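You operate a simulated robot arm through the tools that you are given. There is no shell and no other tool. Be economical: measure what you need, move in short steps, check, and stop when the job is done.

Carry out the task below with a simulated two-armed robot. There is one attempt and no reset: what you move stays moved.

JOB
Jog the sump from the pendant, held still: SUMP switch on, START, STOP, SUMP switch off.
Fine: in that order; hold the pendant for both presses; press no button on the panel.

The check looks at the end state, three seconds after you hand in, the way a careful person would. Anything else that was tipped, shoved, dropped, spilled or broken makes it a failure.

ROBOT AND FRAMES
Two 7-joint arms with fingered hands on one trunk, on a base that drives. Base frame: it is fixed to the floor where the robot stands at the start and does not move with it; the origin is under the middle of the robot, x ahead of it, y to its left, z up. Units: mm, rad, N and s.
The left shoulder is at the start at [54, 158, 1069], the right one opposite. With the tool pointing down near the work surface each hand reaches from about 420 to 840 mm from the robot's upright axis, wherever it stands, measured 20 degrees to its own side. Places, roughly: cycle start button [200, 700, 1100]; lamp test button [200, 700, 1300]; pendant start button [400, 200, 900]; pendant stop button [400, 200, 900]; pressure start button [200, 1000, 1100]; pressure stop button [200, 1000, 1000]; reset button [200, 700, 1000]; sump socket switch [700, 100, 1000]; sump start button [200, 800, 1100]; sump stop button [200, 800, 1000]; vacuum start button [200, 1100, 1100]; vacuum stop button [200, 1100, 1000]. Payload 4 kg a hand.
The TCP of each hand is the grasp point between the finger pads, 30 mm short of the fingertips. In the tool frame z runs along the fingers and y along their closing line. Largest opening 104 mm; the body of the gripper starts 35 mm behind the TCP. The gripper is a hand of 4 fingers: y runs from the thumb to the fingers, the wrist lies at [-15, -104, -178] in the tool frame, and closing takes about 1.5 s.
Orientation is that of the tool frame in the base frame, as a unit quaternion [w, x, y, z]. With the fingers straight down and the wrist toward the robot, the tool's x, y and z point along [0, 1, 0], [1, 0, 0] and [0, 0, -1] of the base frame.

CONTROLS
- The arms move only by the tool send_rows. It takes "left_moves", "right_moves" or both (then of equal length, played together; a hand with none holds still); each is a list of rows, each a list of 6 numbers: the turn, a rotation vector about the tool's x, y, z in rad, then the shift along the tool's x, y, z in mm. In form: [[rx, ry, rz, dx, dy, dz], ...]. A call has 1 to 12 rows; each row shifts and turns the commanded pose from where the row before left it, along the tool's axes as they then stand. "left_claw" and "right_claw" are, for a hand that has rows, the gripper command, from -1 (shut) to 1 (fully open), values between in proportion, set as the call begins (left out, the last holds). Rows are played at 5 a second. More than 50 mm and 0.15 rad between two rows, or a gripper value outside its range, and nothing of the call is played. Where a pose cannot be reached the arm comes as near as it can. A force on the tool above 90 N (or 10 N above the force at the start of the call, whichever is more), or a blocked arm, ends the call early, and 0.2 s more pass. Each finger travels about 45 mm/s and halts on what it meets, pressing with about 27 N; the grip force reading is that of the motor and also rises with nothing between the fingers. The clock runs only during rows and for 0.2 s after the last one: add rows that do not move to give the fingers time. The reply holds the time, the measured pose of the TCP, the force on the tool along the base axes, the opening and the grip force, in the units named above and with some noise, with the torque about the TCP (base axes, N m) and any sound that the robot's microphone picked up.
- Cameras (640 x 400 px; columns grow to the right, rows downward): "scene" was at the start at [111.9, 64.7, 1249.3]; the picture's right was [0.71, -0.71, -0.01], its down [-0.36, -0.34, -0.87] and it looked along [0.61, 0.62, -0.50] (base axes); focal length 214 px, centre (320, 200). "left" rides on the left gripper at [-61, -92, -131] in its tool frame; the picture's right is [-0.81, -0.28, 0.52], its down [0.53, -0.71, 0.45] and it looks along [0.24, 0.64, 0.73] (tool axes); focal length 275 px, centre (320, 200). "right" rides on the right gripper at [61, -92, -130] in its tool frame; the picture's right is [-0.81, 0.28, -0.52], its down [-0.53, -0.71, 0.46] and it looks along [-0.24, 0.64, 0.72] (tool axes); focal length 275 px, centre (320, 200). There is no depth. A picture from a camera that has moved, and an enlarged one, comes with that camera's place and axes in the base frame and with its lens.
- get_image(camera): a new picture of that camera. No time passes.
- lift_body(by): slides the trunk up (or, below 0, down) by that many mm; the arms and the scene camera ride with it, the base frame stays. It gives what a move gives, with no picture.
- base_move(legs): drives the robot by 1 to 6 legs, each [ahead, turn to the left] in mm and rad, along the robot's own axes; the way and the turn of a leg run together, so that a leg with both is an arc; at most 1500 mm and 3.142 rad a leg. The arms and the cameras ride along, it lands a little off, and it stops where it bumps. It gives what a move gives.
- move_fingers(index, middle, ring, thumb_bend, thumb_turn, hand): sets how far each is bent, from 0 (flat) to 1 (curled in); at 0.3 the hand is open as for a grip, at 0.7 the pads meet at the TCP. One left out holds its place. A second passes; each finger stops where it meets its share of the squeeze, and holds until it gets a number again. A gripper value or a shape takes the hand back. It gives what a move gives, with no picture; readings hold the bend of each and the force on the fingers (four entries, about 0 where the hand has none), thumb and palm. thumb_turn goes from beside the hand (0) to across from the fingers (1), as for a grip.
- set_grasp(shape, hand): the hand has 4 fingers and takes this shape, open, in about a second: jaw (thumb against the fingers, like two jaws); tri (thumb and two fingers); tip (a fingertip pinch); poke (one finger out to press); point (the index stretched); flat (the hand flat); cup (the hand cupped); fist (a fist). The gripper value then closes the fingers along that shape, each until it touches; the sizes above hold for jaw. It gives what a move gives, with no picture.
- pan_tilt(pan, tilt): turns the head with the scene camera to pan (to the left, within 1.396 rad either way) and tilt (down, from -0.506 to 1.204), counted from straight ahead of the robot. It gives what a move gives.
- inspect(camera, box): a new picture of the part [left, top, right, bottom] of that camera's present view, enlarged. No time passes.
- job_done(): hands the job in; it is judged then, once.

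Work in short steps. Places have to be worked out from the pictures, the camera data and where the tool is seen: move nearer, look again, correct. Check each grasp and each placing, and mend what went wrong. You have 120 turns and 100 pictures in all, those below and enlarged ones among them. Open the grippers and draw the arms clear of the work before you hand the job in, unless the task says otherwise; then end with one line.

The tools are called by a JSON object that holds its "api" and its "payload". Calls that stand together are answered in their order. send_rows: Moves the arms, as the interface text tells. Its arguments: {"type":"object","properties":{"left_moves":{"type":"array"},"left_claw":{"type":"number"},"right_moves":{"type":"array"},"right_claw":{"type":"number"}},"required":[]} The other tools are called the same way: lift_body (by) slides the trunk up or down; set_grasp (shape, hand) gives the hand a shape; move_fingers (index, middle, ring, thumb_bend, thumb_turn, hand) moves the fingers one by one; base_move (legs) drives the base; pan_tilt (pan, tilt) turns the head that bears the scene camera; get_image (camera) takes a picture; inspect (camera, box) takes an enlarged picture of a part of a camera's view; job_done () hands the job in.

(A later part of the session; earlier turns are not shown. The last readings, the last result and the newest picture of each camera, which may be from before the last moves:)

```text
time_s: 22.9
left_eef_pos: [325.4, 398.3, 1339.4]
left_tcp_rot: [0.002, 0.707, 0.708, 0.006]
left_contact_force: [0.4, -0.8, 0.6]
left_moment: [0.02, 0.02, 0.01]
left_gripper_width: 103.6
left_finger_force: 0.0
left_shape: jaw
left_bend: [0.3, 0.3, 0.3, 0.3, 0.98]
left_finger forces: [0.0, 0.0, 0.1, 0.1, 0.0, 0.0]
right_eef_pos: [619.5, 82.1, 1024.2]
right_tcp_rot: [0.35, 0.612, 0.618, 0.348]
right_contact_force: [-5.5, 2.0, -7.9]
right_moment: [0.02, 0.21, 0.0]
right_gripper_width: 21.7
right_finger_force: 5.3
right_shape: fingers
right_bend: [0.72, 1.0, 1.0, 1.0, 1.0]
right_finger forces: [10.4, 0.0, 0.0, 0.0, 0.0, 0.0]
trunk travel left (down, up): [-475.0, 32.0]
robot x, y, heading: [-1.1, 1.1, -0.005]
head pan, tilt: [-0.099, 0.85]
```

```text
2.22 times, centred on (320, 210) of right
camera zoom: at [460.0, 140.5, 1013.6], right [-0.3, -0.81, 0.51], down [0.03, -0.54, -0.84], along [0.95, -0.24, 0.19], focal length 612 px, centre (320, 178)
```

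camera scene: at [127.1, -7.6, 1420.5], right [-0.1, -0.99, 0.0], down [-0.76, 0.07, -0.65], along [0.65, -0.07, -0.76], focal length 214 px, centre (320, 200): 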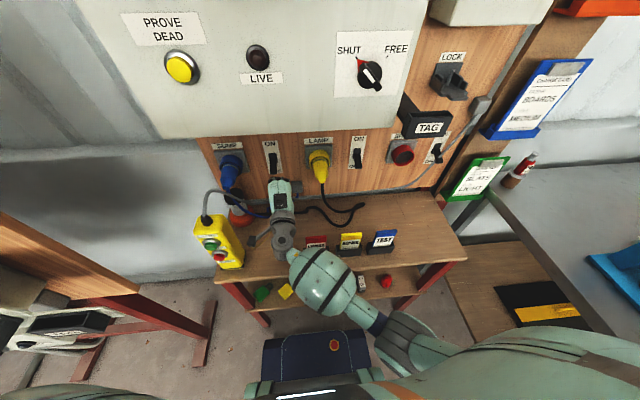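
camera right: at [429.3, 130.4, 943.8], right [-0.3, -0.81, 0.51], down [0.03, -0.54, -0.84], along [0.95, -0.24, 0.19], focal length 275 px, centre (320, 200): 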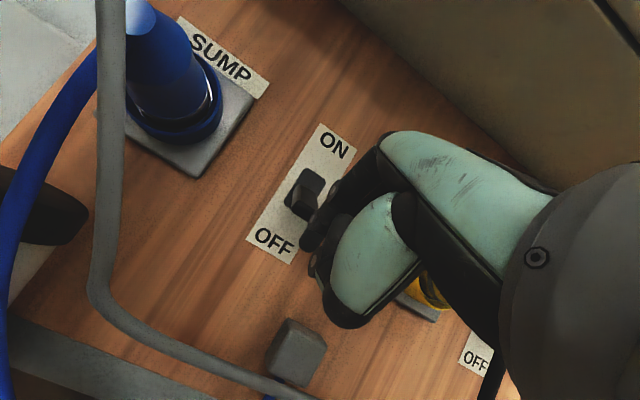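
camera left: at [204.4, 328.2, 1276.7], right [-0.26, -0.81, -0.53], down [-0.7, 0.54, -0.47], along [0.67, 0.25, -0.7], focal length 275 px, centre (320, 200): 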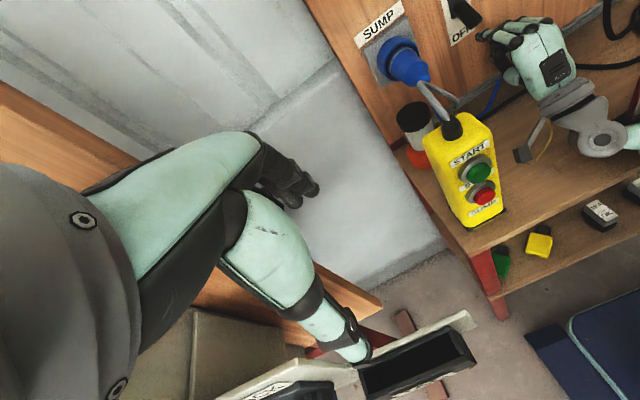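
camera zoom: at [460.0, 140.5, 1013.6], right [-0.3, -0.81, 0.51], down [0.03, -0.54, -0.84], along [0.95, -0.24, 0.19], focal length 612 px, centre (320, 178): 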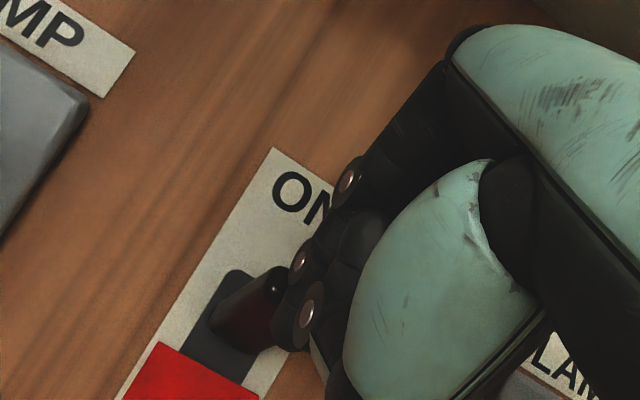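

The lever now seems up. I'll withdraw and check.

{"api": "send_rows", "payload": {"right_moves": [[0, 0, 0, 0, -10, -17], [0, 0, 0, 0, -15, -26], [0, 0, 0, 0, -20, -34], [0, 0, 0, 0, -20, -34], [0, 0, 0, 0, -10, -17]]}}

{"api": "inspect", "payload": {"camera": "scene", "box": [180, 120, 380, 280]}}

```text
time_s: 23.8
left_eef_pos: [319.3, 399.3, 1341.6]
left_tcp_rot: [0.004, 0.706, 0.708, 0.008]
left_contact_force: [-0.5, -0.2, 0.4]
left_moment: [0.0, -0.03, -0.02]
left_gripper_width: 103.9
left_finger_force: 0.1
left_shape: jaw
left_bend: [0.3, 0.3, 0.3, 0.3, 0.98]
left_finger forces: [0.1, 0.0, 0.1, 0.0, 0.1, 0.0]
right_eef_pos: [576.4, 69.5, 1112.0]
right_tcp_rot: [0.418, 0.582, 0.581, 0.385]
right_contact_force: [-20.9, -2.9, -136.0]
right_moment: [1.05, -7.51, -0.04]
right_gripper_width: 31.4
right_finger_force: 67.8
right_shape: fingers
right_bend: [0.7, 1.0, 1.0, 1.0, 1.0]
right_finger forces: [0.0, 136.2, 0.0, 0.1, 0.0, 0.1]
trunk travel left (down, up): [-475.0, 32.0]
robot x, y, heading: [-2.1, -0.3, 0.0]
head pan, tilt: [-0.099, 0.85]
stopped in row 4 (right hand): the force on the tool passed its limit (the readings are from after the stop); the commanded pose is now the measured one
```

```text
2.50 times, centred on (280, 200) of scene
camera zoom: at [137.9, -5.7, 1419.2], right [-0.1, -0.99, 0.0], down [-0.76, 0.07, -0.64], along [0.64, -0.07, -0.77], focal length 536 px, centre (420, 200)
```

zoom: 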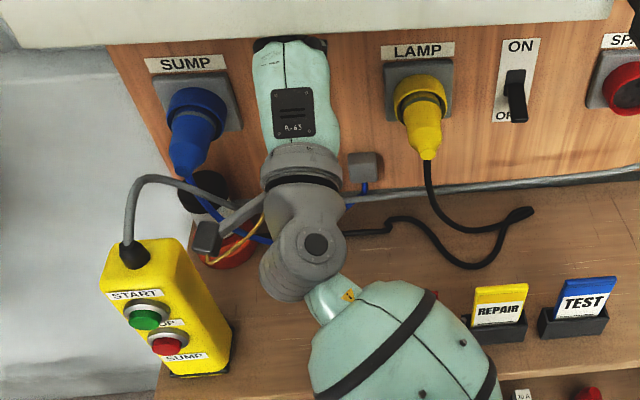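

The hand rode up against the cabinet underside (136 N) instead of drawing straight back. Easing down in small steps.

{"api": "send_rows", "payload": {"right_moves": [[0, 0, 0, 0, -9.3, 3.5], [0, 0, 0, 0, -9.3, 3.5], [0, 0, 0, 0, -9.3, 3.5]]}}

{"api": "get_image", "payload": {"camera": "scene"}}

{"api": "get_image", "payload": {"camera": "left"}}

```text
time_s: 24.6
left_eef_pos: [318.5, 398.3, 1341.8]
left_tcp_rot: [0.005, 0.707, 0.708, 0.008]
left_contact_force: [-1.3, -1.4, -0.6]
left_moment: [0.0, -0.01, 0.05]
left_gripper_width: 104.0
left_finger_force: 0.1
left_shape: jaw
left_bend: [0.3, 0.3, 0.3, 0.3, 0.98]
left_finger forces: [0.0, 0.0, 0.0, 0.0, 0.1, 0.0]
right_eef_pos: [575.2, 73.1, 1115.0]
right_tcp_rot: [0.423, 0.576, 0.566, 0.411]
right_contact_force: [9.2, -0.6, -58.3]
right_moment: [0.49, -2.27, 0.08]
right_gripper_width: 31.4
right_finger_force: 29.1
right_shape: fingers
right_bend: [0.7, 1.0, 1.0, 1.0, 1.0]
right_finger forces: [0.1, 58.2, 0.1, 0.0, 0.0, 0.1]
trunk travel left (down, up): [-475.0, 32.0]
robot x, y, heading: [-2.1, -0.8, 0.002]
head pan, tilt: [-0.099, 0.85]
```

```text
65 pictures are left
camera scene: at [138.0, -6.3, 1420.0], right [-0.1, -0.99, 0.0], down [-0.76, 0.07, -0.64], along [0.64, -0.07, -0.77], focal length 214 px, centre (320, 200)
```

scene: 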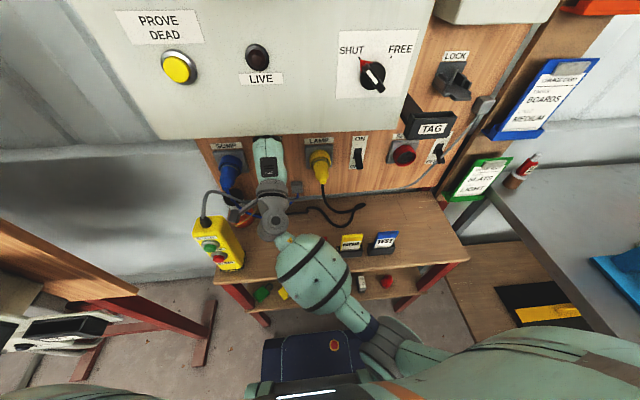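

```text
64 pictures are left
camera left: at [223.1, 336.8, 1470.5], right [-0.26, -0.81, -0.53], down [-0.71, 0.53, -0.46], along [0.66, 0.25, -0.71], focal length 275 px, centre (320, 200)
```

left: 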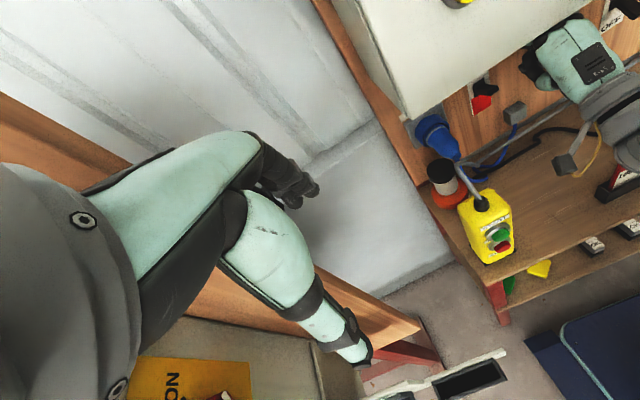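

The left view shows the lever up with the red flag, so the switch is ON. I'll keep easing the hand down and restore the finger's downward tilt.

{"api": "send_rows", "payload": {"right_moves": [[0, 0, 0, 0, -14, 5], [0, 0, 0, 0, -14, 5], [0, 0, 0, 0, -14, 5], [0.05, 0, 0, 0, -14, 5]]}}

{"api": "get_image", "payload": {"camera": "right"}}

{"api": "inspect", "payload": {"camera": "left", "box": [400, 0, 640, 240]}}

```text
time_s: 25.8
left_eef_pos: [290.8, 397.0, 1348.5]
left_tcp_rot: [0.012, 0.707, 0.707, 0.016]
left_contact_force: [-0.1, -0.2, 0.2]
left_moment: [0.0, -0.01, 0.0]
left_gripper_width: 104.0
left_finger_force: 0.0
left_shape: jaw
left_bend: [0.3, 0.3, 0.3, 0.3, 0.98]
left_finger forces: [0.0, 0.0, 0.0, 0.1, 0.0, 0.0]
right_eef_pos: [562.0, 85.1, 1106.1]
right_tcp_rot: [0.417, 0.576, 0.555, 0.432]
right_contact_force: [0.6, 0.7, 0.2]
right_moment: [0.02, 0.06, -0.02]
right_gripper_width: 31.0
right_finger_force: 0.0
right_shape: fingers
right_bend: [0.7, 1.0, 1.0, 1.0, 1.0]
right_finger forces: [0.0, 0.1, 0.0, 0.0, 0.0, 0.0]
trunk travel left (down, up): [-475.0, 32.0]
robot x, y, heading: [0.1, 0.8, 0.005]
head pan, tilt: [-0.099, 0.85]
stopped in row 4 (right hand): the arm was blocked; the commanded pose is now the measured one
```

```text
63 pictures are left
camera right: at [410.1, 148.6, 1058.3], right [-0.43, -0.82, 0.38], down [0.23, -0.51, -0.83], along [0.87, -0.27, 0.41], focal length 275 px, centre (320, 200)
```

right: 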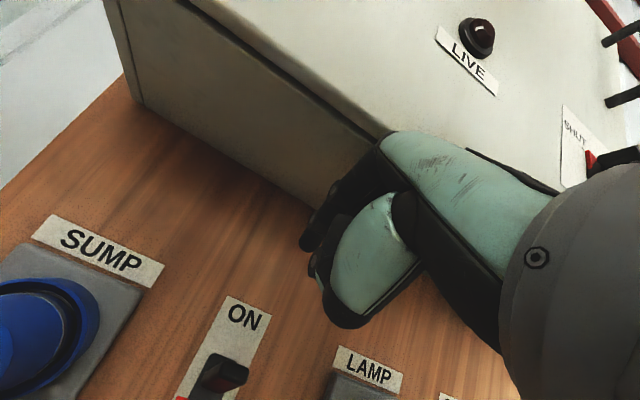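

```text
1.67 times, centred on (520, 120) of left
camera zoom: at [192.4, 336.1, 1474.6], right [-0.25, -0.81, -0.53], down [-0.7, 0.53, -0.48], along [0.67, 0.25, -0.7], focal length 459 px, centre (-13, 333)
```

zoom: 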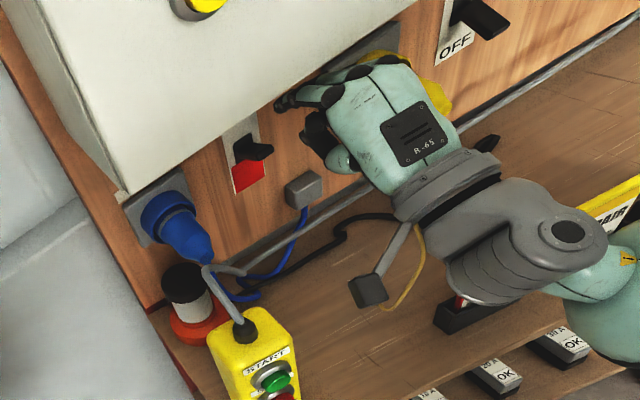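

The arm is blocked again with no tool force. I'll look at the elbow region to find what stops it.

{"api": "pan_tilt", "payload": {"pan": -0.5, "tilt": 1.0}}

{"api": "get_image", "payload": {"camera": "scene"}}

```text
time_s: 26.7
left_eef_pos: [294.1, 397.4, 1347.1]
left_tcp_rot: [0.01, 0.706, 0.708, 0.016]
left_contact_force: [-0.2, 0.1, 0.3]
left_moment: [-0.03, -0.01, -0.03]
left_gripper_width: 103.9
left_finger_force: 0.1
left_shape: jaw
left_bend: [0.3, 0.3, 0.3, 0.3, 0.98]
left_finger forces: [0.0, 0.0, 0.1, 0.1, 0.1, 0.0]
right_eef_pos: [563.5, 85.9, 1108.4]
right_tcp_rot: [0.415, 0.576, 0.554, 0.435]
right_contact_force: [-0.2, -0.1, -0.1]
right_moment: [-0.02, -0.02, 0.0]
right_gripper_width: 31.1
right_finger_force: 0.1
right_shape: fingers
right_bend: [0.7, 1.0, 1.0, 1.0, 1.0]
right_finger forces: [0.1, 0.0, 0.0, 0.0, 0.1, 0.1]
trunk travel left (down, up): [-475.0, 32.0]
robot x, y, heading: [-1.0, -0.8, 0.004]
head pan, tilt: [-0.499, 1.0]
```

```text
61 pictures are left
camera scene: at [111.3, -33.0, 1409.6], right [-0.48, -0.88, 0.01], down [-0.75, 0.4, -0.53], along [0.46, -0.26, -0.85], focal length 214 px, centre (320, 200)
```

scene: 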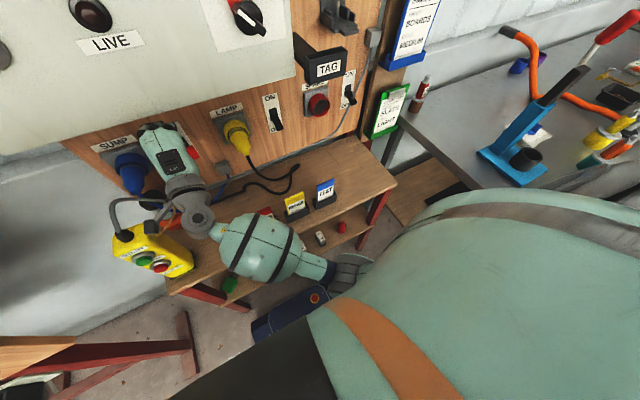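

The elbow is jammed against the robot's own chest because the hand is reaching across the body. The simplest fix is to drive straight back, which also brings the hand out from under the cabinet.

{"api": "base_move", "payload": {"legs": [[-220, 0]]}}

{"api": "pan_tilt", "payload": {"pan": 0.1, "tilt": 0.7}}

{"api": "get_image", "payload": {"camera": "scene"}}

```text
time_s: 28.4
left_eef_pos: [65.7, 399.2, 1346.5]
left_tcp_rot: [0.011, 0.706, 0.708, 0.016]
left_contact_force: [0.1, 0.9, 0.8]
left_moment: [-0.01, 0.01, -0.01]
left_gripper_width: 104.3
left_finger_force: 0.1
left_shape: jaw
left_bend: [0.3, 0.3, 0.3, 0.3, 0.98]
left_finger forces: [0.0, 0.0, 0.0, 0.0, 0.1, 0.1]
right_eef_pos: [332.5, 84.6, 1090.7]
right_tcp_rot: [0.41, 0.58, 0.562, 0.424]
right_contact_force: [0.5, -0.1, -0.8]
right_moment: [0.0, 0.01, 0.05]
right_gripper_width: 31.4
right_finger_force: 0.0
right_shape: fingers
right_bend: [0.7, 1.0, 1.0, 1.0, 1.0]
right_finger forces: [0.0, 0.1, 0.0, 0.0, 0.0, 0.0]
trunk travel left (down, up): [-475.0, 32.0]
robot x, y, heading: [-221.1, -3.0, -0.001]
head pan, tilt: [-0.499, 1.0]
```

```text
time_s: 29.4
left_eef_pos: [90.3, 397.5, 1343.3]
left_tcp_rot: [0.004, 0.706, 0.708, 0.011]
left_contact_force: [-0.7, 0.4, -0.5]
left_moment: [0.0, 0.01, -0.01]
left_gripper_width: 104.1
left_finger_force: 0.1
left_shape: jaw
left_bend: [0.3, 0.3, 0.3, 0.3, 0.98]
left_finger forces: [0.1, 0.1, 0.0, 0.1, 0.1, 0.0]
right_eef_pos: [352.5, 83.3, 1087.0]
right_tcp_rot: [0.408, 0.581, 0.564, 0.422]
right_contact_force: [0.2, 0.3, 0.3]
right_moment: [0.0, 0.0, -0.02]
right_gripper_width: 31.3
right_finger_force: 0.1
right_shape: fingers
right_bend: [0.7, 1.0, 1.0, 1.0, 1.0]
right_finger forces: [0.0, 0.0, 0.1, 0.0, 0.1, 0.1]
trunk travel left (down, up): [-475.0, 32.0]
robot x, y, heading: [-220.7, -0.7, -0.001]
head pan, tilt: [0.099, 0.7]
```

```text
60 pictures are left
camera scene: at [-86.2, 9.0, 1432.6], right [0.1, -1.0, 0.0], down [-0.65, -0.06, -0.76], along [0.75, 0.08, -0.65], focal length 214 px, centre (320, 200)
```

scene: 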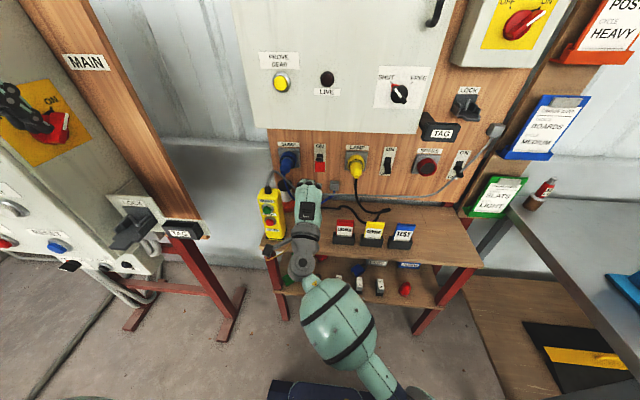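

I'm clear, and SUMP shows ON with its red flag. Now a close look at the pendant's geometry and at the switch.

{"api": "inspect", "payload": {"camera": "scene", "box": [240, 130, 360, 250]}}

{"api": "base_move", "payload": {"legs": [[0, 0.35]]}}

{"api": "get_image", "payload": {"camera": "scene"}}

```text
3.33 times, centred on (300, 190) of scene
camera zoom: at [-86.2, 9.0, 1432.6], right [0.1, -1.0, 0.0], down [-0.65, -0.06, -0.76], along [0.75, 0.08, -0.65], focal length 715 px, centre (387, 233)
```

zoom: 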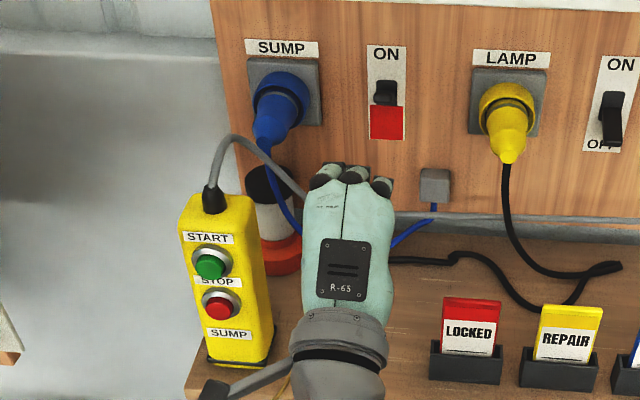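

```text
time_s: 30.8
left_eef_pos: [-70.0, 480.6, 1343.6]
left_tcp_rot: [0.004, 0.57, 0.821, 0.012]
left_contact_force: [0.2, -0.3, -0.4]
left_moment: [0.02, 0.0, 0.0]
left_gripper_width: 103.9
left_finger_force: 0.0
left_shape: jaw
left_bend: [0.3, 0.3, 0.3, 0.3, 0.98]
left_finger forces: [0.0, 0.1, 0.0, 0.0, 0.0, 0.0]
right_eef_pos: [287.4, 276.3, 1092.4]
right_tcp_rot: [0.329, 0.472, 0.655, 0.49]
right_contact_force: [0.2, -0.1, 1.1]
right_moment: [-0.01, -0.02, 0.0]
right_gripper_width: 31.1
right_finger_force: 0.1
right_shape: fingers
right_bend: [0.7, 1.0, 1.0, 1.0, 1.0]
right_finger forces: [0.0, 0.0, 0.1, 0.2, 0.1, 0.0]
trunk travel left (down, up): [-475.0, 32.0]
robot x, y, heading: [-221.8, 1.7, 0.35]
head pan, tilt: [0.099, 0.7]
```

```text
58 pictures are left
camera scene: at [-94.9, 53.2, 1432.6], right [0.44, -0.9, 0.0], down [-0.59, -0.29, -0.76], along [0.68, 0.33, -0.66], focal length 214 px, centre (320, 200)
```

scene: 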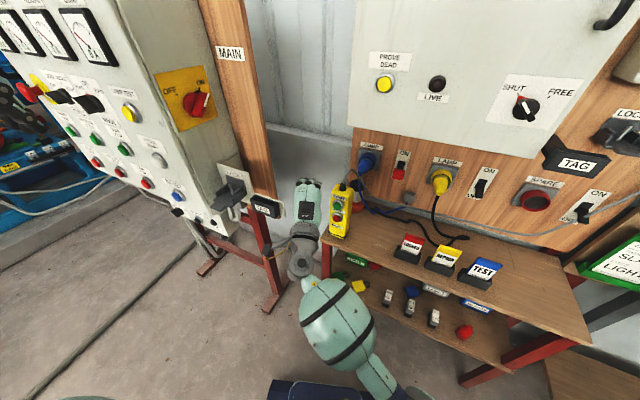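

The pendant faces −x: front x≈425, y 207–272, z 766–988, START ≈[404, 238, 950], STOP ≈[404, 238, 896]. I'll hold it low with the right hand from the right side and press with the left, so first the right hand moves clear to the right.

{"api": "send_rows", "payload": {"right_moves": [[0, 0, 0, -46, -16, -4], [0, 0, 0, -46, -16, -4], [0, 0, 0, -46, -16, -4], [0, 0, 0, -46, -16, -4], [0, 0, 0, -46, -16, -4], [0, 0, 0, -46, -16, -4]]}}

{"api": "set_grasp", "payload": {"hand": "right", "shape": "jaw"}}

{"api": "send_rows", "payload": {"right_moves": [[0.0604, 0.0917, 0.0951, 0, 0, 0], [0.0604, 0.0917, 0.0951, 0, 0, 0], [0.0604, 0.0917, 0.0951, 0, 0, 0], [0.0604, 0.0917, 0.0951, 0, 0, 0], [0.0604, 0.0917, 0.0951, 0, 0, 0], [0.0604, 0.0917, 0.0951, 0, 0, 0], [0.0604, 0.0917, 0.0951, 0, 0, 0], [0.0604, 0.0917, 0.0951, 0, 0, 0], [0.0604, 0.0917, 0.0951, 0, 0, 0], [0.0604, 0.0917, 0.0951, 0, 0, 0], [0.0604, 0.0917, 0.0951, 0, 0, 0], [0.0604, 0.0917, 0.0951, 0, 0, 0]]}}

{"api": "get_image", "payload": {"camera": "scene"}}

```text
time_s: 31.5
left_eef_pos: [-102.7, 468.8, 1349.5]
left_tcp_rot: [0.013, 0.569, 0.822, 0.026]
left_contact_force: [0.7, -0.2, -0.4]
left_moment: [-0.03, -0.02, 0.04]
left_gripper_width: 103.9
left_finger_force: 0.1
left_shape: jaw
left_bend: [0.3, 0.3, 0.3, 0.3, 0.98]
left_finger forces: [0.0, 0.1, 0.0, 0.0, 0.0, 0.1]
right_eef_pos: [282.8, 228.8, 1180.8]
right_tcp_rot: [0.298, 0.477, 0.591, 0.578]
right_contact_force: [0.3, -0.7, -0.4]
right_moment: [-0.01, 0.02, 0.01]
right_gripper_width: 31.1
right_finger_force: 0.1
right_shape: fingers
right_bend: [0.7, 1.0, 1.0, 1.0, 1.0]
right_finger forces: [0.0, 0.1, 0.0, 0.0, 0.1, 0.0]
trunk travel left (down, up): [-475.0, 32.0]
robot x, y, heading: [-219.7, -3.0, 0.356]
head pan, tilt: [0.099, 0.7]
stopped in row 3 (right hand): the arm was blocked; the commanded pose is now the measured one
```

```text
time_s: 32.4
left_eef_pos: [-102.0, 469.1, 1351.1]
left_tcp_rot: [0.011, 0.569, 0.822, 0.025]
left_contact_force: [0.0, -0.4, -0.3]
left_moment: [-0.01, 0.02, 0.01]
left_gripper_width: 103.8
left_finger_force: 0.0
left_shape: jaw
left_bend: [0.3, 0.3, 0.3, 0.3, 0.98]
left_finger forces: [0.0, 0.0, 0.1, 0.1, 0.0, 0.0]
right_eef_pos: [279.9, 226.4, 1191.4]
right_tcp_rot: [0.295, 0.475, 0.586, 0.587]
right_contact_force: [-0.2, -0.2, 0.5]
right_moment: [-0.01, 0.02, 0.01]
right_gripper_width: 103.7
right_finger_force: 0.1
right_shape: jaw
right_bend: [0.3, 0.3, 0.3, 0.3, 0.98]
right_finger forces: [0.1, 0.0, 0.0, 0.0, 0.0, 0.0]
trunk travel left (down, up): [-475.0, 32.0]
robot x, y, heading: [-215.8, 0.2, 0.359]
head pan, tilt: [0.099, 0.7]
```

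```text
time_s: 35.0
left_eef_pos: [-100.2, 469.1, 1351.7]
left_tcp_rot: [0.01, 0.569, 0.822, 0.024]
left_contact_force: [0.6, 0.9, 0.4]
left_moment: [0.0, 0.0, 0.01]
left_gripper_width: 103.8
left_finger_force: 0.0
left_shape: jaw
left_bend: [0.3, 0.3, 0.3, 0.3, 0.98]
left_finger forces: [0.1, 0.0, 0.1, 0.0, 0.0, 0.0]
right_eef_pos: [280.8, 225.3, 1190.3]
right_tcp_rot: [-0.537, 0.411, 0.468, 0.569]
right_contact_force: [0.4, -0.4, 0.4]
right_moment: [0.02, 0.01, -0.04]
right_gripper_width: 103.7
right_finger_force: 0.0
right_shape: jaw
right_bend: [0.3, 0.3, 0.3, 0.3, 0.98]
right_finger forces: [0.0, 0.0, 0.0, 0.0, 0.0, 0.1]
trunk travel left (down, up): [-475.0, 32.0]
robot x, y, heading: [-220.2, -2.2, 0.347]
head pan, tilt: [0.099, 0.7]
```

```text
57 pictures are left
camera scene: at [-95.9, 53.1, 1432.8], right [0.44, -0.9, 0.0], down [-0.59, -0.29, -0.76], along [0.68, 0.33, -0.65], focal length 214 px, centre (320, 200)
```

scene: 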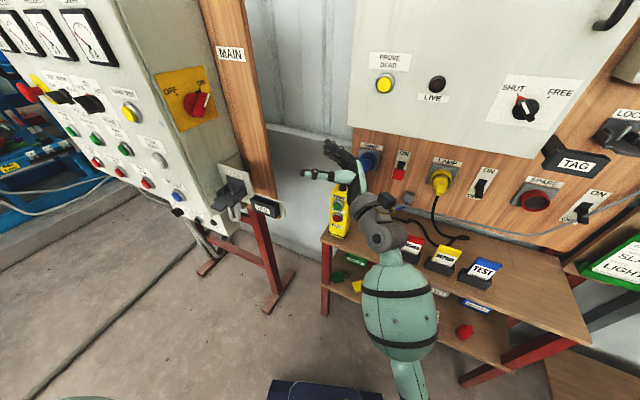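

The hand is nearly in the holding orientation. I'll square it, shift right of the pendant, then lower.

{"api": "send_rows", "payload": {"right_moves": [[-0.0125, -0.1135, 0.0445, 0, 0, 0], [-0.0125, -0.1135, 0.0445, 0, 0, 0], [0, 0, 0, 0, 12, -41], [0, 0, 0, 0, 12, -41], [0, 0, 0, 0, 12, -41], [0, 0, 0, 0, 12, -41], [0, 0, 0, -40, 0, -10], [0, 0, 0, -40, 0, -10], [0, 0, 0, 0, 0, 0]]}}

{"api": "lift_body", "payload": {"by": -120}}

{"api": "get_image", "payload": {"camera": "scene"}}

```text
time_s: 37.0
left_eef_pos: [-100.0, 468.5, 1350.0]
left_tcp_rot: [0.012, 0.57, 0.822, 0.024]
left_contact_force: [0.7, -0.8, 0.1]
left_moment: [0.01, -0.02, 0.01]
left_gripper_width: 104.1
left_finger_force: 0.0
left_shape: jaw
left_bend: [0.3, 0.3, 0.3, 0.3, 0.98]
left_finger forces: [0.1, 0.0, 0.1, 0.1, 0.0, 0.0]
right_eef_pos: [322.2, 39.4, 1087.8]
right_tcp_rot: [-0.504, 0.514, 0.497, 0.485]
right_contact_force: [-0.7, 0.4, -1.3]
right_moment: [-0.02, -0.02, 0.01]
right_gripper_width: 103.8
right_finger_force: 0.2
right_shape: jaw
right_bend: [0.3, 0.3, 0.3, 0.3, 0.98]
right_finger forces: [0.0, 0.0, 0.0, 0.0, 0.0, 0.0]
trunk travel left (down, up): [-475.0, 32.0]
robot x, y, heading: [-214.7, -0.6, 0.354]
head pan, tilt: [0.099, 0.7]
```

```text
time_s: 38.5
left_eef_pos: [-100.9, 469.7, 1229.5]
left_tcp_rot: [0.011, 0.569, 0.822, 0.025]
left_contact_force: [0.0, -0.8, 0.5]
left_moment: [-0.04, 0.02, 0.0]
left_gripper_width: 103.9
left_finger_force: 0.1
left_shape: jaw
left_bend: [0.3, 0.3, 0.3, 0.3, 0.98]
left_finger forces: [0.0, 0.1, 0.0, 0.1, 0.0, 0.0]
right_eef_pos: [321.9, 38.2, 968.2]
right_tcp_rot: [-0.505, 0.513, 0.496, 0.485]
right_contact_force: [-0.4, -0.4, -0.5]
right_moment: [0.01, -0.01, -0.01]
right_gripper_width: 104.1
right_finger_force: 0.1
right_shape: jaw
right_bend: [0.3, 0.3, 0.3, 0.3, 0.98]
right_finger forces: [0.1, 0.0, 0.1, 0.0, 0.1, 0.0]
trunk travel left (down, up): [-355.0, 152.0]
robot x, y, heading: [-217.3, -1.5, 0.355]
head pan, tilt: [0.099, 0.7]
```

```text
56 pictures are left
camera scene: at [-97.8, 52.3, 1311.4], right [0.44, -0.9, 0.0], down [-0.59, -0.29, -0.76], along [0.68, 0.33, -0.65], focal length 214 px, centre (320, 200)
```

scene: 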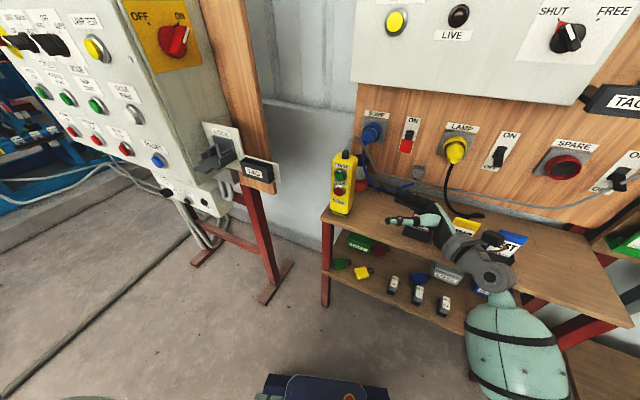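

The right hand is well placed. I'll zoom in to refine the pendant's place before approaching.

{"api": "inspect", "payload": {"camera": "scene", "box": [300, 130, 440, 250]}}

{"api": "get_image", "payload": {"camera": "right"}}

```text
3.33 times, centred on (370, 190) of scene
camera zoom: at [-97.8, 52.3, 1311.4], right [0.44, -0.9, 0.0], down [-0.59, -0.29, -0.76], along [0.68, 0.33, -0.65], focal length 715 px, centre (153, 233)
```

zoom: 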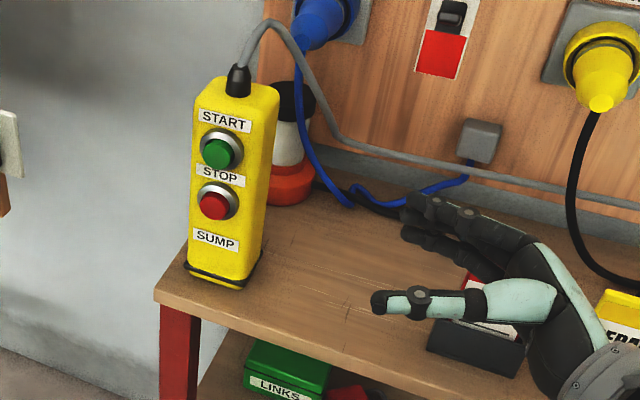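

```text
54 pictures are left
camera right: at [230.5, -91.3, 1036.1], right [0.25, -0.53, -0.81], down [-0.73, 0.44, -0.52], along [0.63, 0.72, -0.28], focal length 275 px, centre (320, 200)
```

right: 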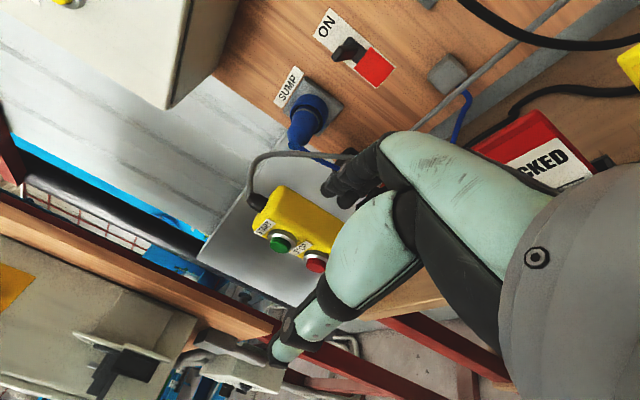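

Pendant: START at [411, 234, 945], STOP at z≈887, body x≈430–490, y 204–269. I'll move to the pre-grasp pose on its right, then lower to z≈830.

{"api": "send_rows", "payload": {"right_moves": [[-0.003, 0.019, -0.037, 0, 34.5, 28], [0, 0, 0, 0, 34.5, 28], [0, 0, 0, 0, 34.5, 28], [0, 0, 0, 0, 34.5, 28], [0, 0, 0, -40, 0, 0], [0, 0, 0, -40, 0, 0], [0, 0, 0, -30, 0, 0], [0, 0, 0, 0, 0, 0]]}}

{"api": "get_image", "payload": {"camera": "scene"}}

{"api": "get_image", "payload": {"camera": "right"}}

```text
time_s: 40.3
left_eef_pos: [-100.9, 470.1, 1229.7]
left_tcp_rot: [0.011, 0.569, 0.822, 0.024]
left_contact_force: [0.2, -1.0, 0.4]
left_moment: [0.03, 0.01, -0.01]
left_gripper_width: 103.8
left_finger_force: 0.1
left_shape: jaw
left_bend: [0.3, 0.3, 0.3, 0.3, 0.98]
left_finger forces: [0.1, 0.0, 0.1, 0.1, 0.1, 0.1]
right_eef_pos: [459.4, 151.3, 856.0]
right_tcp_rot: [-0.499, 0.5, 0.5, 0.501]
right_contact_force: [-0.9, -0.6, 0.6]
right_moment: [0.0, 0.01, 0.02]
right_gripper_width: 103.7
right_finger_force: 0.1
right_shape: jaw
right_bend: [0.3, 0.3, 0.3, 0.3, 0.98]
right_finger forces: [0.0, 0.0, 0.1, 0.1, 0.0, 0.1]
trunk travel left (down, up): [-355.0, 152.0]
robot x, y, heading: [-219.4, -3.0, 0.355]
head pan, tilt: [0.099, 0.7]
```

```text
53 pictures are left
camera scene: at [-97.9, 52.0, 1311.5], right [0.44, -0.9, 0.0], down [-0.59, -0.29, -0.76], along [0.68, 0.33, -0.65], focal length 214 px, centre (320, 200)
```

scene: 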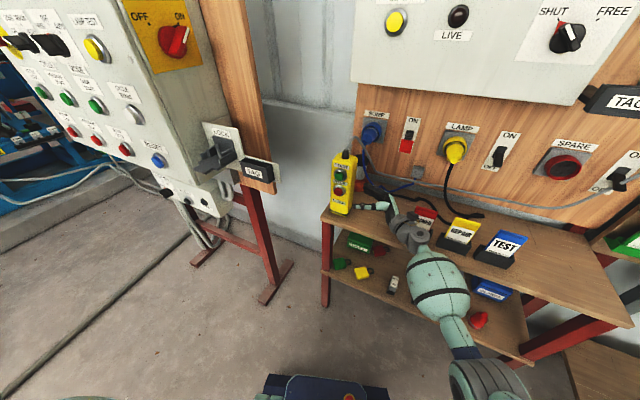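

```text
52 pictures are left
camera right: at [365.6, 19.3, 916.7], right [0.28, -0.52, -0.81], down [-0.71, 0.46, -0.53], along [0.65, 0.72, -0.24], focal length 275 px, centre (320, 200)
```

right: 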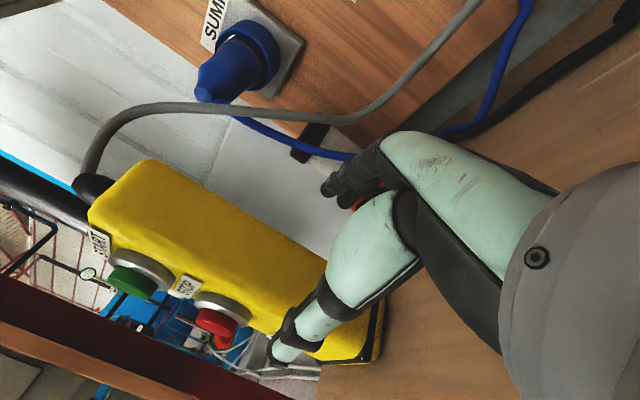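

Clear all round. Lowering 30 mm and closing in to just short of the pendant's side.

{"api": "send_rows", "payload": {"right_moves": [[0, 0, 0, -16, 0, 0], [0, 0, 0, -15, 0, 0], [0, 0, 0, 0, 0, 20], [0, 0, 0, 0, 0, 20], [0, 0, 0, 0, 0, 0]]}}

{"api": "inspect", "payload": {"camera": "scene", "box": [300, 130, 440, 250]}}

{"api": "get_image", "payload": {"camera": "right"}}

```text
time_s: 41.5
left_eef_pos: [-101.4, 469.6, 1228.7]
left_tcp_rot: [0.011, 0.569, 0.822, 0.024]
left_contact_force: [0.6, 0.2, 1.0]
left_moment: [0.0, 0.0, -0.06]
left_gripper_width: 104.0
left_finger_force: 0.2
left_shape: jaw
left_bend: [0.3, 0.3, 0.3, 0.3, 0.98]
left_finger forces: [0.0, 0.0, 0.0, 0.1, 0.0, 0.0]
right_eef_pos: [459.5, 191.1, 823.0]
right_tcp_rot: [-0.5, 0.5, 0.501, 0.5]
right_contact_force: [0.4, 0.5, 0.3]
right_moment: [-0.01, 0.01, -0.01]
right_gripper_width: 103.9
right_finger_force: 0.0
right_shape: jaw
right_bend: [0.3, 0.3, 0.3, 0.3, 0.98]
right_finger forces: [0.0, 0.0, 0.0, 0.0, 0.1, 0.0]
trunk travel left (down, up): [-355.0, 152.0]
robot x, y, heading: [-218.0, -1.8, 0.356]
head pan, tilt: [0.099, 0.7]
```

```text
3.33 times, centred on (370, 190) of scene
camera zoom: at [-97.6, 52.1, 1311.5], right [0.44, -0.9, 0.0], down [-0.59, -0.29, -0.76], along [0.68, 0.33, -0.65], focal length 715 px, centre (153, 233)
```

zoom: 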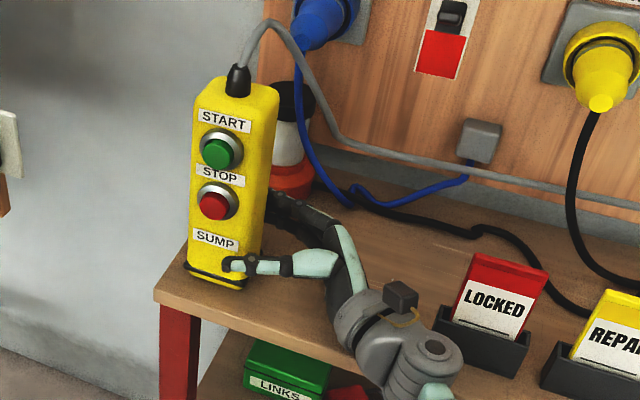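

```text
50 pictures are left
camera right: at [366.7, 59.7, 886.1], right [0.28, -0.52, -0.81], down [-0.71, 0.46, -0.53], along [0.65, 0.72, -0.24], focal length 275 px, centre (320, 200)
```

right: 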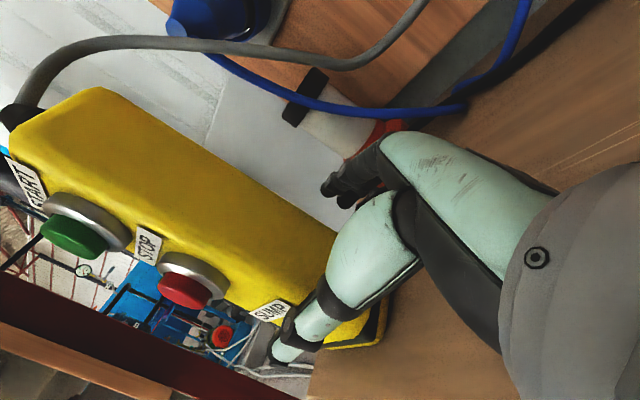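

The thumb is in front below STOP and the fingers are behind, on target. Going in 36 mm and then closing gently.

{"api": "send_rows", "payload": {"right_moves": [[0, 0, 0, 0, 0, 18], [0, 0, 0, 0, 0, 18], [0, 0, 0, 0, 0, 0]]}}

{"api": "send_rows", "payload": {"right_moves": [[0, 0, 0, 0, 0, 0], [0, 0, 0, 0, 0, 0], [0, 0, 0, 0, 0, 0]], "right_claw": 0.35}}

{"api": "inspect", "payload": {"camera": "scene", "box": [300, 130, 440, 250]}}

```text
time_s: 42.3
left_eef_pos: [-101.2, 468.6, 1228.7]
left_tcp_rot: [0.011, 0.569, 0.822, 0.024]
left_contact_force: [0.3, -0.2, 0.5]
left_moment: [0.01, 0.05, 0.02]
left_gripper_width: 104.1
left_finger_force: 0.1
left_shape: jaw
left_bend: [0.3, 0.3, 0.3, 0.3, 0.98]
left_finger forces: [0.0, 0.0, 0.0, 0.1, 0.1, 0.1]
right_eef_pos: [460.2, 227.2, 822.9]
right_tcp_rot: [-0.5, 0.5, 0.501, 0.5]
right_contact_force: [0.1, -0.1, 0.6]
right_moment: [-0.02, 0.02, 0.04]
right_gripper_width: 103.9
right_finger_force: 0.1
right_shape: jaw
right_bend: [0.3, 0.3, 0.3, 0.3, 0.97]
right_finger forces: [0.0, 0.0, 0.1, 0.0, 0.7, 0.0]
trunk travel left (down, up): [-355.0, 152.0]
robot x, y, heading: [-217.0, -0.2, 0.352]
head pan, tilt: [0.099, 0.7]
```

```text
time_s: 43.1
left_eef_pos: [-101.6, 468.6, 1228.6]
left_tcp_rot: [0.01, 0.569, 0.822, 0.024]
left_contact_force: [0.0, 0.4, -0.7]
left_moment: [0.02, 0.01, 0.0]
left_gripper_width: 103.8
left_finger_force: 0.0
left_shape: jaw
left_bend: [0.3, 0.3, 0.3, 0.3, 0.98]
left_finger forces: [0.0, 0.1, 0.0, 0.0, 0.0, 0.0]
right_eef_pos: [460.4, 227.2, 822.7]
right_tcp_rot: [-0.5, 0.5, 0.5, 0.5]
right_contact_force: [-0.6, 0.4, -0.3]
right_moment: [-0.01, -0.01, 0.01]
right_gripper_width: 70.6
right_finger_force: 0.1
right_shape: jaw
right_bend: [0.27, 0.38, 0.35, 0.6, 0.99]
right_finger forces: [0.0, 0.1, 0.1, 0.0, 0.0, 0.1]
trunk travel left (down, up): [-355.0, 152.0]
robot x, y, heading: [-219.7, -1.4, 0.355]
head pan, tilt: [0.099, 0.7]
```

```text
3.33 times, centred on (370, 190) of scene
camera zoom: at [-97.5, 52.6, 1311.5], right [0.44, -0.9, 0.0], down [-0.59, -0.29, -0.76], along [0.68, 0.33, -0.65], focal length 715 px, centre (153, 233)
```

zoom: 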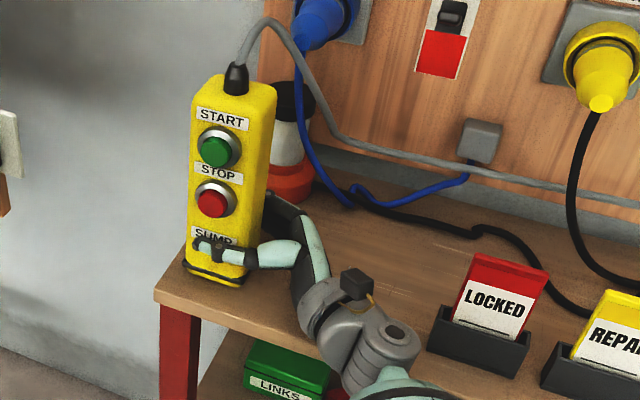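

The fingers reached the back of the pendant before the thumb reached the front. I'll shift the hand 6 mm back (+x) and close.

{"api": "send_rows", "payload": {"right_moves": [[0, 0, 0, 0, 6, 0], [0, 0, 0, 0, 0, 0]]}}

{"api": "send_rows", "payload": {"right_moves": [[0, 0, 0, 0, 0, 0], [0, 0, 0, 0, 0, 0], [0, 0, 0, 0, 0, 0], [0, 0, 0, 0, 0, 0], [0, 0, 0, 0, 0, 0], [0, 0, 0, 0, 0, 0], [0, 0, 0, 0, 0, 0]], "right_claw": -1}}

{"api": "inspect", "payload": {"camera": "scene", "box": [300, 130, 440, 250]}}

{"api": "get_image", "payload": {"camera": "right"}}

```text
time_s: 43.7
left_eef_pos: [-102.3, 468.7, 1228.7]
left_tcp_rot: [0.011, 0.569, 0.822, 0.025]
left_contact_force: [0.1, 0.7, -0.8]
left_moment: [0.01, 0.0, -0.04]
left_gripper_width: 104.0
left_finger_force: 0.1
left_shape: jaw
left_bend: [0.3, 0.3, 0.3, 0.3, 0.98]
left_finger forces: [0.0, 0.0, 0.0, 0.1, 0.0, 0.0]
right_eef_pos: [465.9, 227.4, 823.9]
right_tcp_rot: [-0.5, 0.5, 0.501, 0.5]
right_contact_force: [-0.5, 0.3, -0.6]
right_moment: [0.02, 0.0, 0.03]
right_gripper_width: 71.1
right_finger_force: 0.1
right_shape: jaw
right_bend: [0.27, 0.38, 0.35, 0.59, 1.0]
right_finger forces: [0.0, 0.0, 0.0, 0.1, 1.0, 0.0]
trunk travel left (down, up): [-355.0, 152.0]
robot x, y, heading: [-221.9, -3.2, 0.354]
head pan, tilt: [0.099, 0.7]
```

```text
time_s: 45.3
left_eef_pos: [-100.6, 469.8, 1229.6]
left_tcp_rot: [0.011, 0.569, 0.822, 0.024]
left_contact_force: [0.4, -0.1, -0.7]
left_moment: [0.01, -0.02, 0.02]
left_gripper_width: 104.1
left_finger_force: 0.0
left_shape: jaw
left_bend: [0.3, 0.3, 0.3, 0.3, 0.98]
left_finger forces: [0.1, 0.0, 0.1, 0.0, 0.0, 0.1]
right_eef_pos: [466.6, 229.0, 822.9]
right_tcp_rot: [-0.5, 0.499, 0.501, 0.5]
right_contact_force: [-0.1, 0.8, 1.2]
right_moment: [-0.02, -0.1, -0.03]
right_gripper_width: 53.6
right_finger_force: 26.6
right_shape: jaw
right_bend: [0.74, 0.5, 0.47, 0.62, 1.0]
right_finger forces: [14.1, 7.9, 3.4, 0.0, 25.5, 0.0]
trunk travel left (down, up): [-355.0, 152.0]
robot x, y, heading: [-221.5, -1.9, 0.357]
head pan, tilt: [0.099, 0.7]
```

```text
3.33 times, centred on (370, 190) of scene
camera zoom: at [-97.6, 52.7, 1311.5], right [0.44, -0.9, 0.0], down [-0.59, -0.29, -0.76], along [0.68, 0.33, -0.65], focal length 715 px, centre (153, 233)
```

zoom: 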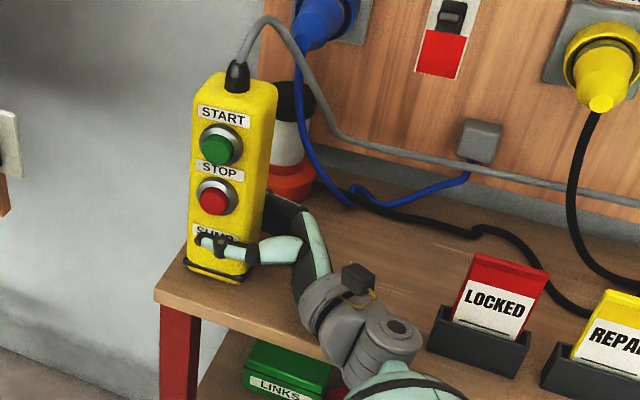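

```text
47 pictures are left
camera right: at [373.2, 96.6, 885.4], right [0.28, -0.52, -0.81], down [-0.71, 0.46, -0.53], along [0.65, 0.72, -0.24], focal length 275 px, centre (320, 200)
```

right: 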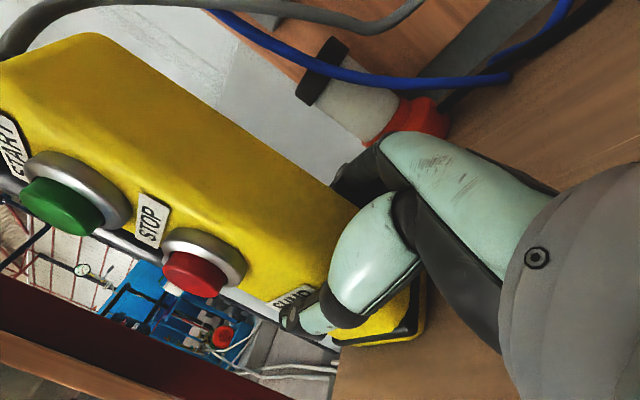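

The pendant is held (26 N, 54 mm). Next the left hand takes the poke shape and moves ahead while turning toward the pendant.

{"api": "move_fingers", "payload": {"hand": "left", "index": 0.7, "middle": 1.0, "ring": 1.0, "thumb_bend": 1.0}}

{"api": "send_rows", "payload": {"left_moves": [[0, 0, 0.045, -33, 32, 0], [0, 0, 0.045, -33, 32, 0], [0, 0, 0.045, -33, 32, 0], [0, 0, 0.045, -33, 32, 0], [0, 0, 0.045, -33, 32, 0], [0, 0, 0.045, -33, 32, 0]]}}

{"api": "send_rows", "payload": {"left_moves": [[-0.15, 0, 0, 0, 0, 10], [-0.15, 0, 0, 0, 0, 10], [-0.15, 0, 0, 0, 0, 10], [-0.15, 0, 0, 0, 0, 10], [-0.15, 0, 0, 0, 0, 10], [-0.15, 0, 0, 0, 0, 10], [-0.15, 0, 0, 0, 0, 10]]}}

{"api": "get_image", "payload": {"camera": "scene"}}

{"api": "get_image", "payload": {"camera": "left"}}

```text
time_s: 46.3
left_eef_pos: [-100.8, 470.0, 1228.2]
left_tcp_rot: [0.011, 0.569, 0.822, 0.024]
left_contact_force: [-0.1, 0.6, -0.2]
left_moment: [-0.02, 0.0, -0.01]
left_gripper_width: 6.7
left_finger_force: 0.1
left_shape: fingers
left_bend: [0.55, 1.0, 1.0, 0.88, 0.97]
left_finger forces: [0.0, 0.0, 0.0, 0.1, 0.0, 0.0]
right_eef_pos: [467.1, 228.1, 822.4]
right_tcp_rot: [-0.5, 0.499, 0.5, 0.501]
right_contact_force: [0.1, 0.5, -0.3]
right_moment: [0.05, -0.1, -0.01]
right_gripper_width: 53.8
right_finger_force: 27.0
right_shape: jaw
right_bend: [0.74, 0.5, 0.47, 0.62, 1.0]
right_finger forces: [14.0, 7.9, 3.5, 0.1, 25.3, 0.0]
trunk travel left (down, up): [-355.0, 152.0]
robot x, y, heading: [-221.2, -2.0, 0.355]
head pan, tilt: [0.099, 0.7]
```

```text
time_s: 47.7
left_eef_pos: [133.6, 323.3, 1237.2]
left_tcp_rot: [0.008, 0.675, 0.737, 0.026]
left_contact_force: [-0.4, -0.2, 0.4]
left_moment: [0.02, 0.02, 0.03]
left_gripper_width: 6.8
left_finger_force: 0.0
left_shape: fingers
left_bend: [0.55, 1.0, 1.0, 0.88, 0.97]
left_finger forces: [0.0, 0.0, 0.0, 0.0, 0.1, 0.1]
right_eef_pos: [468.2, 228.3, 822.7]
right_tcp_rot: [0.5, -0.5, -0.5, -0.5]
right_contact_force: [-0.9, 1.6, 0.5]
right_moment: [-0.01, -0.08, 0.0]
right_gripper_width: 53.3
right_finger_force: 27.2
right_shape: jaw
right_bend: [0.74, 0.5, 0.47, 0.62, 0.99]
right_finger forces: [14.0, 7.8, 3.4, 0.0, 26.4, 0.1]
trunk travel left (down, up): [-355.0, 152.0]
robot x, y, heading: [-219.8, -3.7, 0.357]
head pan, tilt: [0.099, 0.7]
```

```text
time_s: 49.3
left_eef_pos: [187.7, 341.1, 1186.4]
left_tcp_rot: [0.346, 0.579, 0.626, 0.391]
left_contact_force: [-0.3, -0.3, -0.3]
left_moment: [0.04, 0.01, 0.01]
left_gripper_width: 7.6
left_finger_force: 0.1
left_shape: fingers
left_bend: [0.54, 1.0, 1.0, 0.88, 0.97]
left_finger forces: [0.0, 0.1, 0.0, 0.0, 0.1, 0.1]
left hand out of reach, approached as far as the arm can: row 5, 6
right_eef_pos: [467.6, 228.4, 822.4]
right_tcp_rot: [-0.499, 0.5, 0.5, 0.501]
right_contact_force: [-0.2, 0.7, 0.7]
right_moment: [0.04, -0.07, -0.05]
right_gripper_width: 53.4
right_finger_force: 27.2
right_shape: jaw
right_bend: [0.74, 0.5, 0.47, 0.62, 1.0]
right_finger forces: [14.2, 8.0, 3.7, 0.0, 26.3, 0.0]
trunk travel left (down, up): [-355.0, 152.0]
robot x, y, heading: [-221.5, 0.4, 0.354]
head pan, tilt: [0.099, 0.7]
```

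```text
46 pictures are left
camera scene: at [-97.1, 52.9, 1311.4], right [0.44, -0.9, 0.0], down [-0.59, -0.29, -0.76], along [0.68, 0.33, -0.65], focal length 214 px, centre (320, 200)
```

scene: 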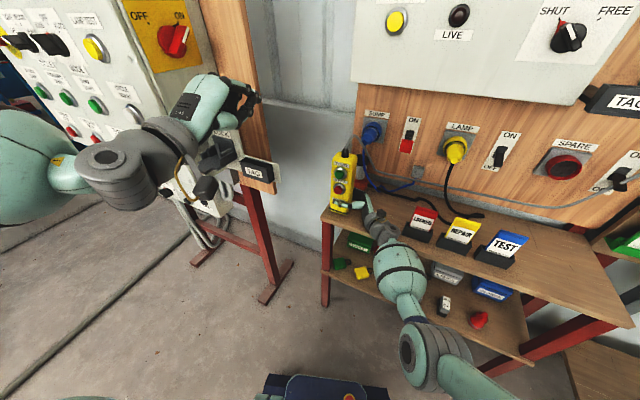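

```text
45 pictures are left
camera left: at [34.7, 264.6, 1162.9], right [0.41, -0.77, -0.5], down [0.03, 0.55, -0.83], along [0.91, 0.32, 0.25], focal length 275 px, centre (320, 200)
```

left: 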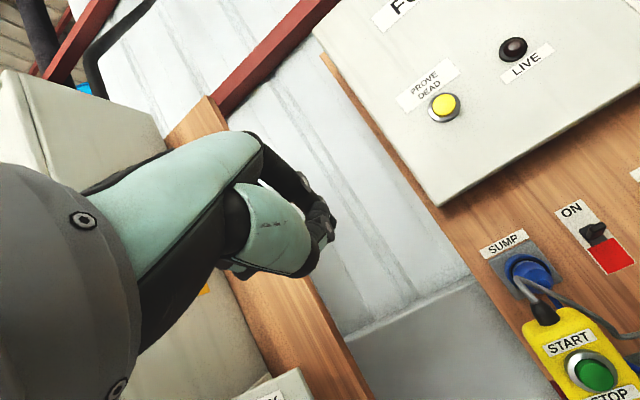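

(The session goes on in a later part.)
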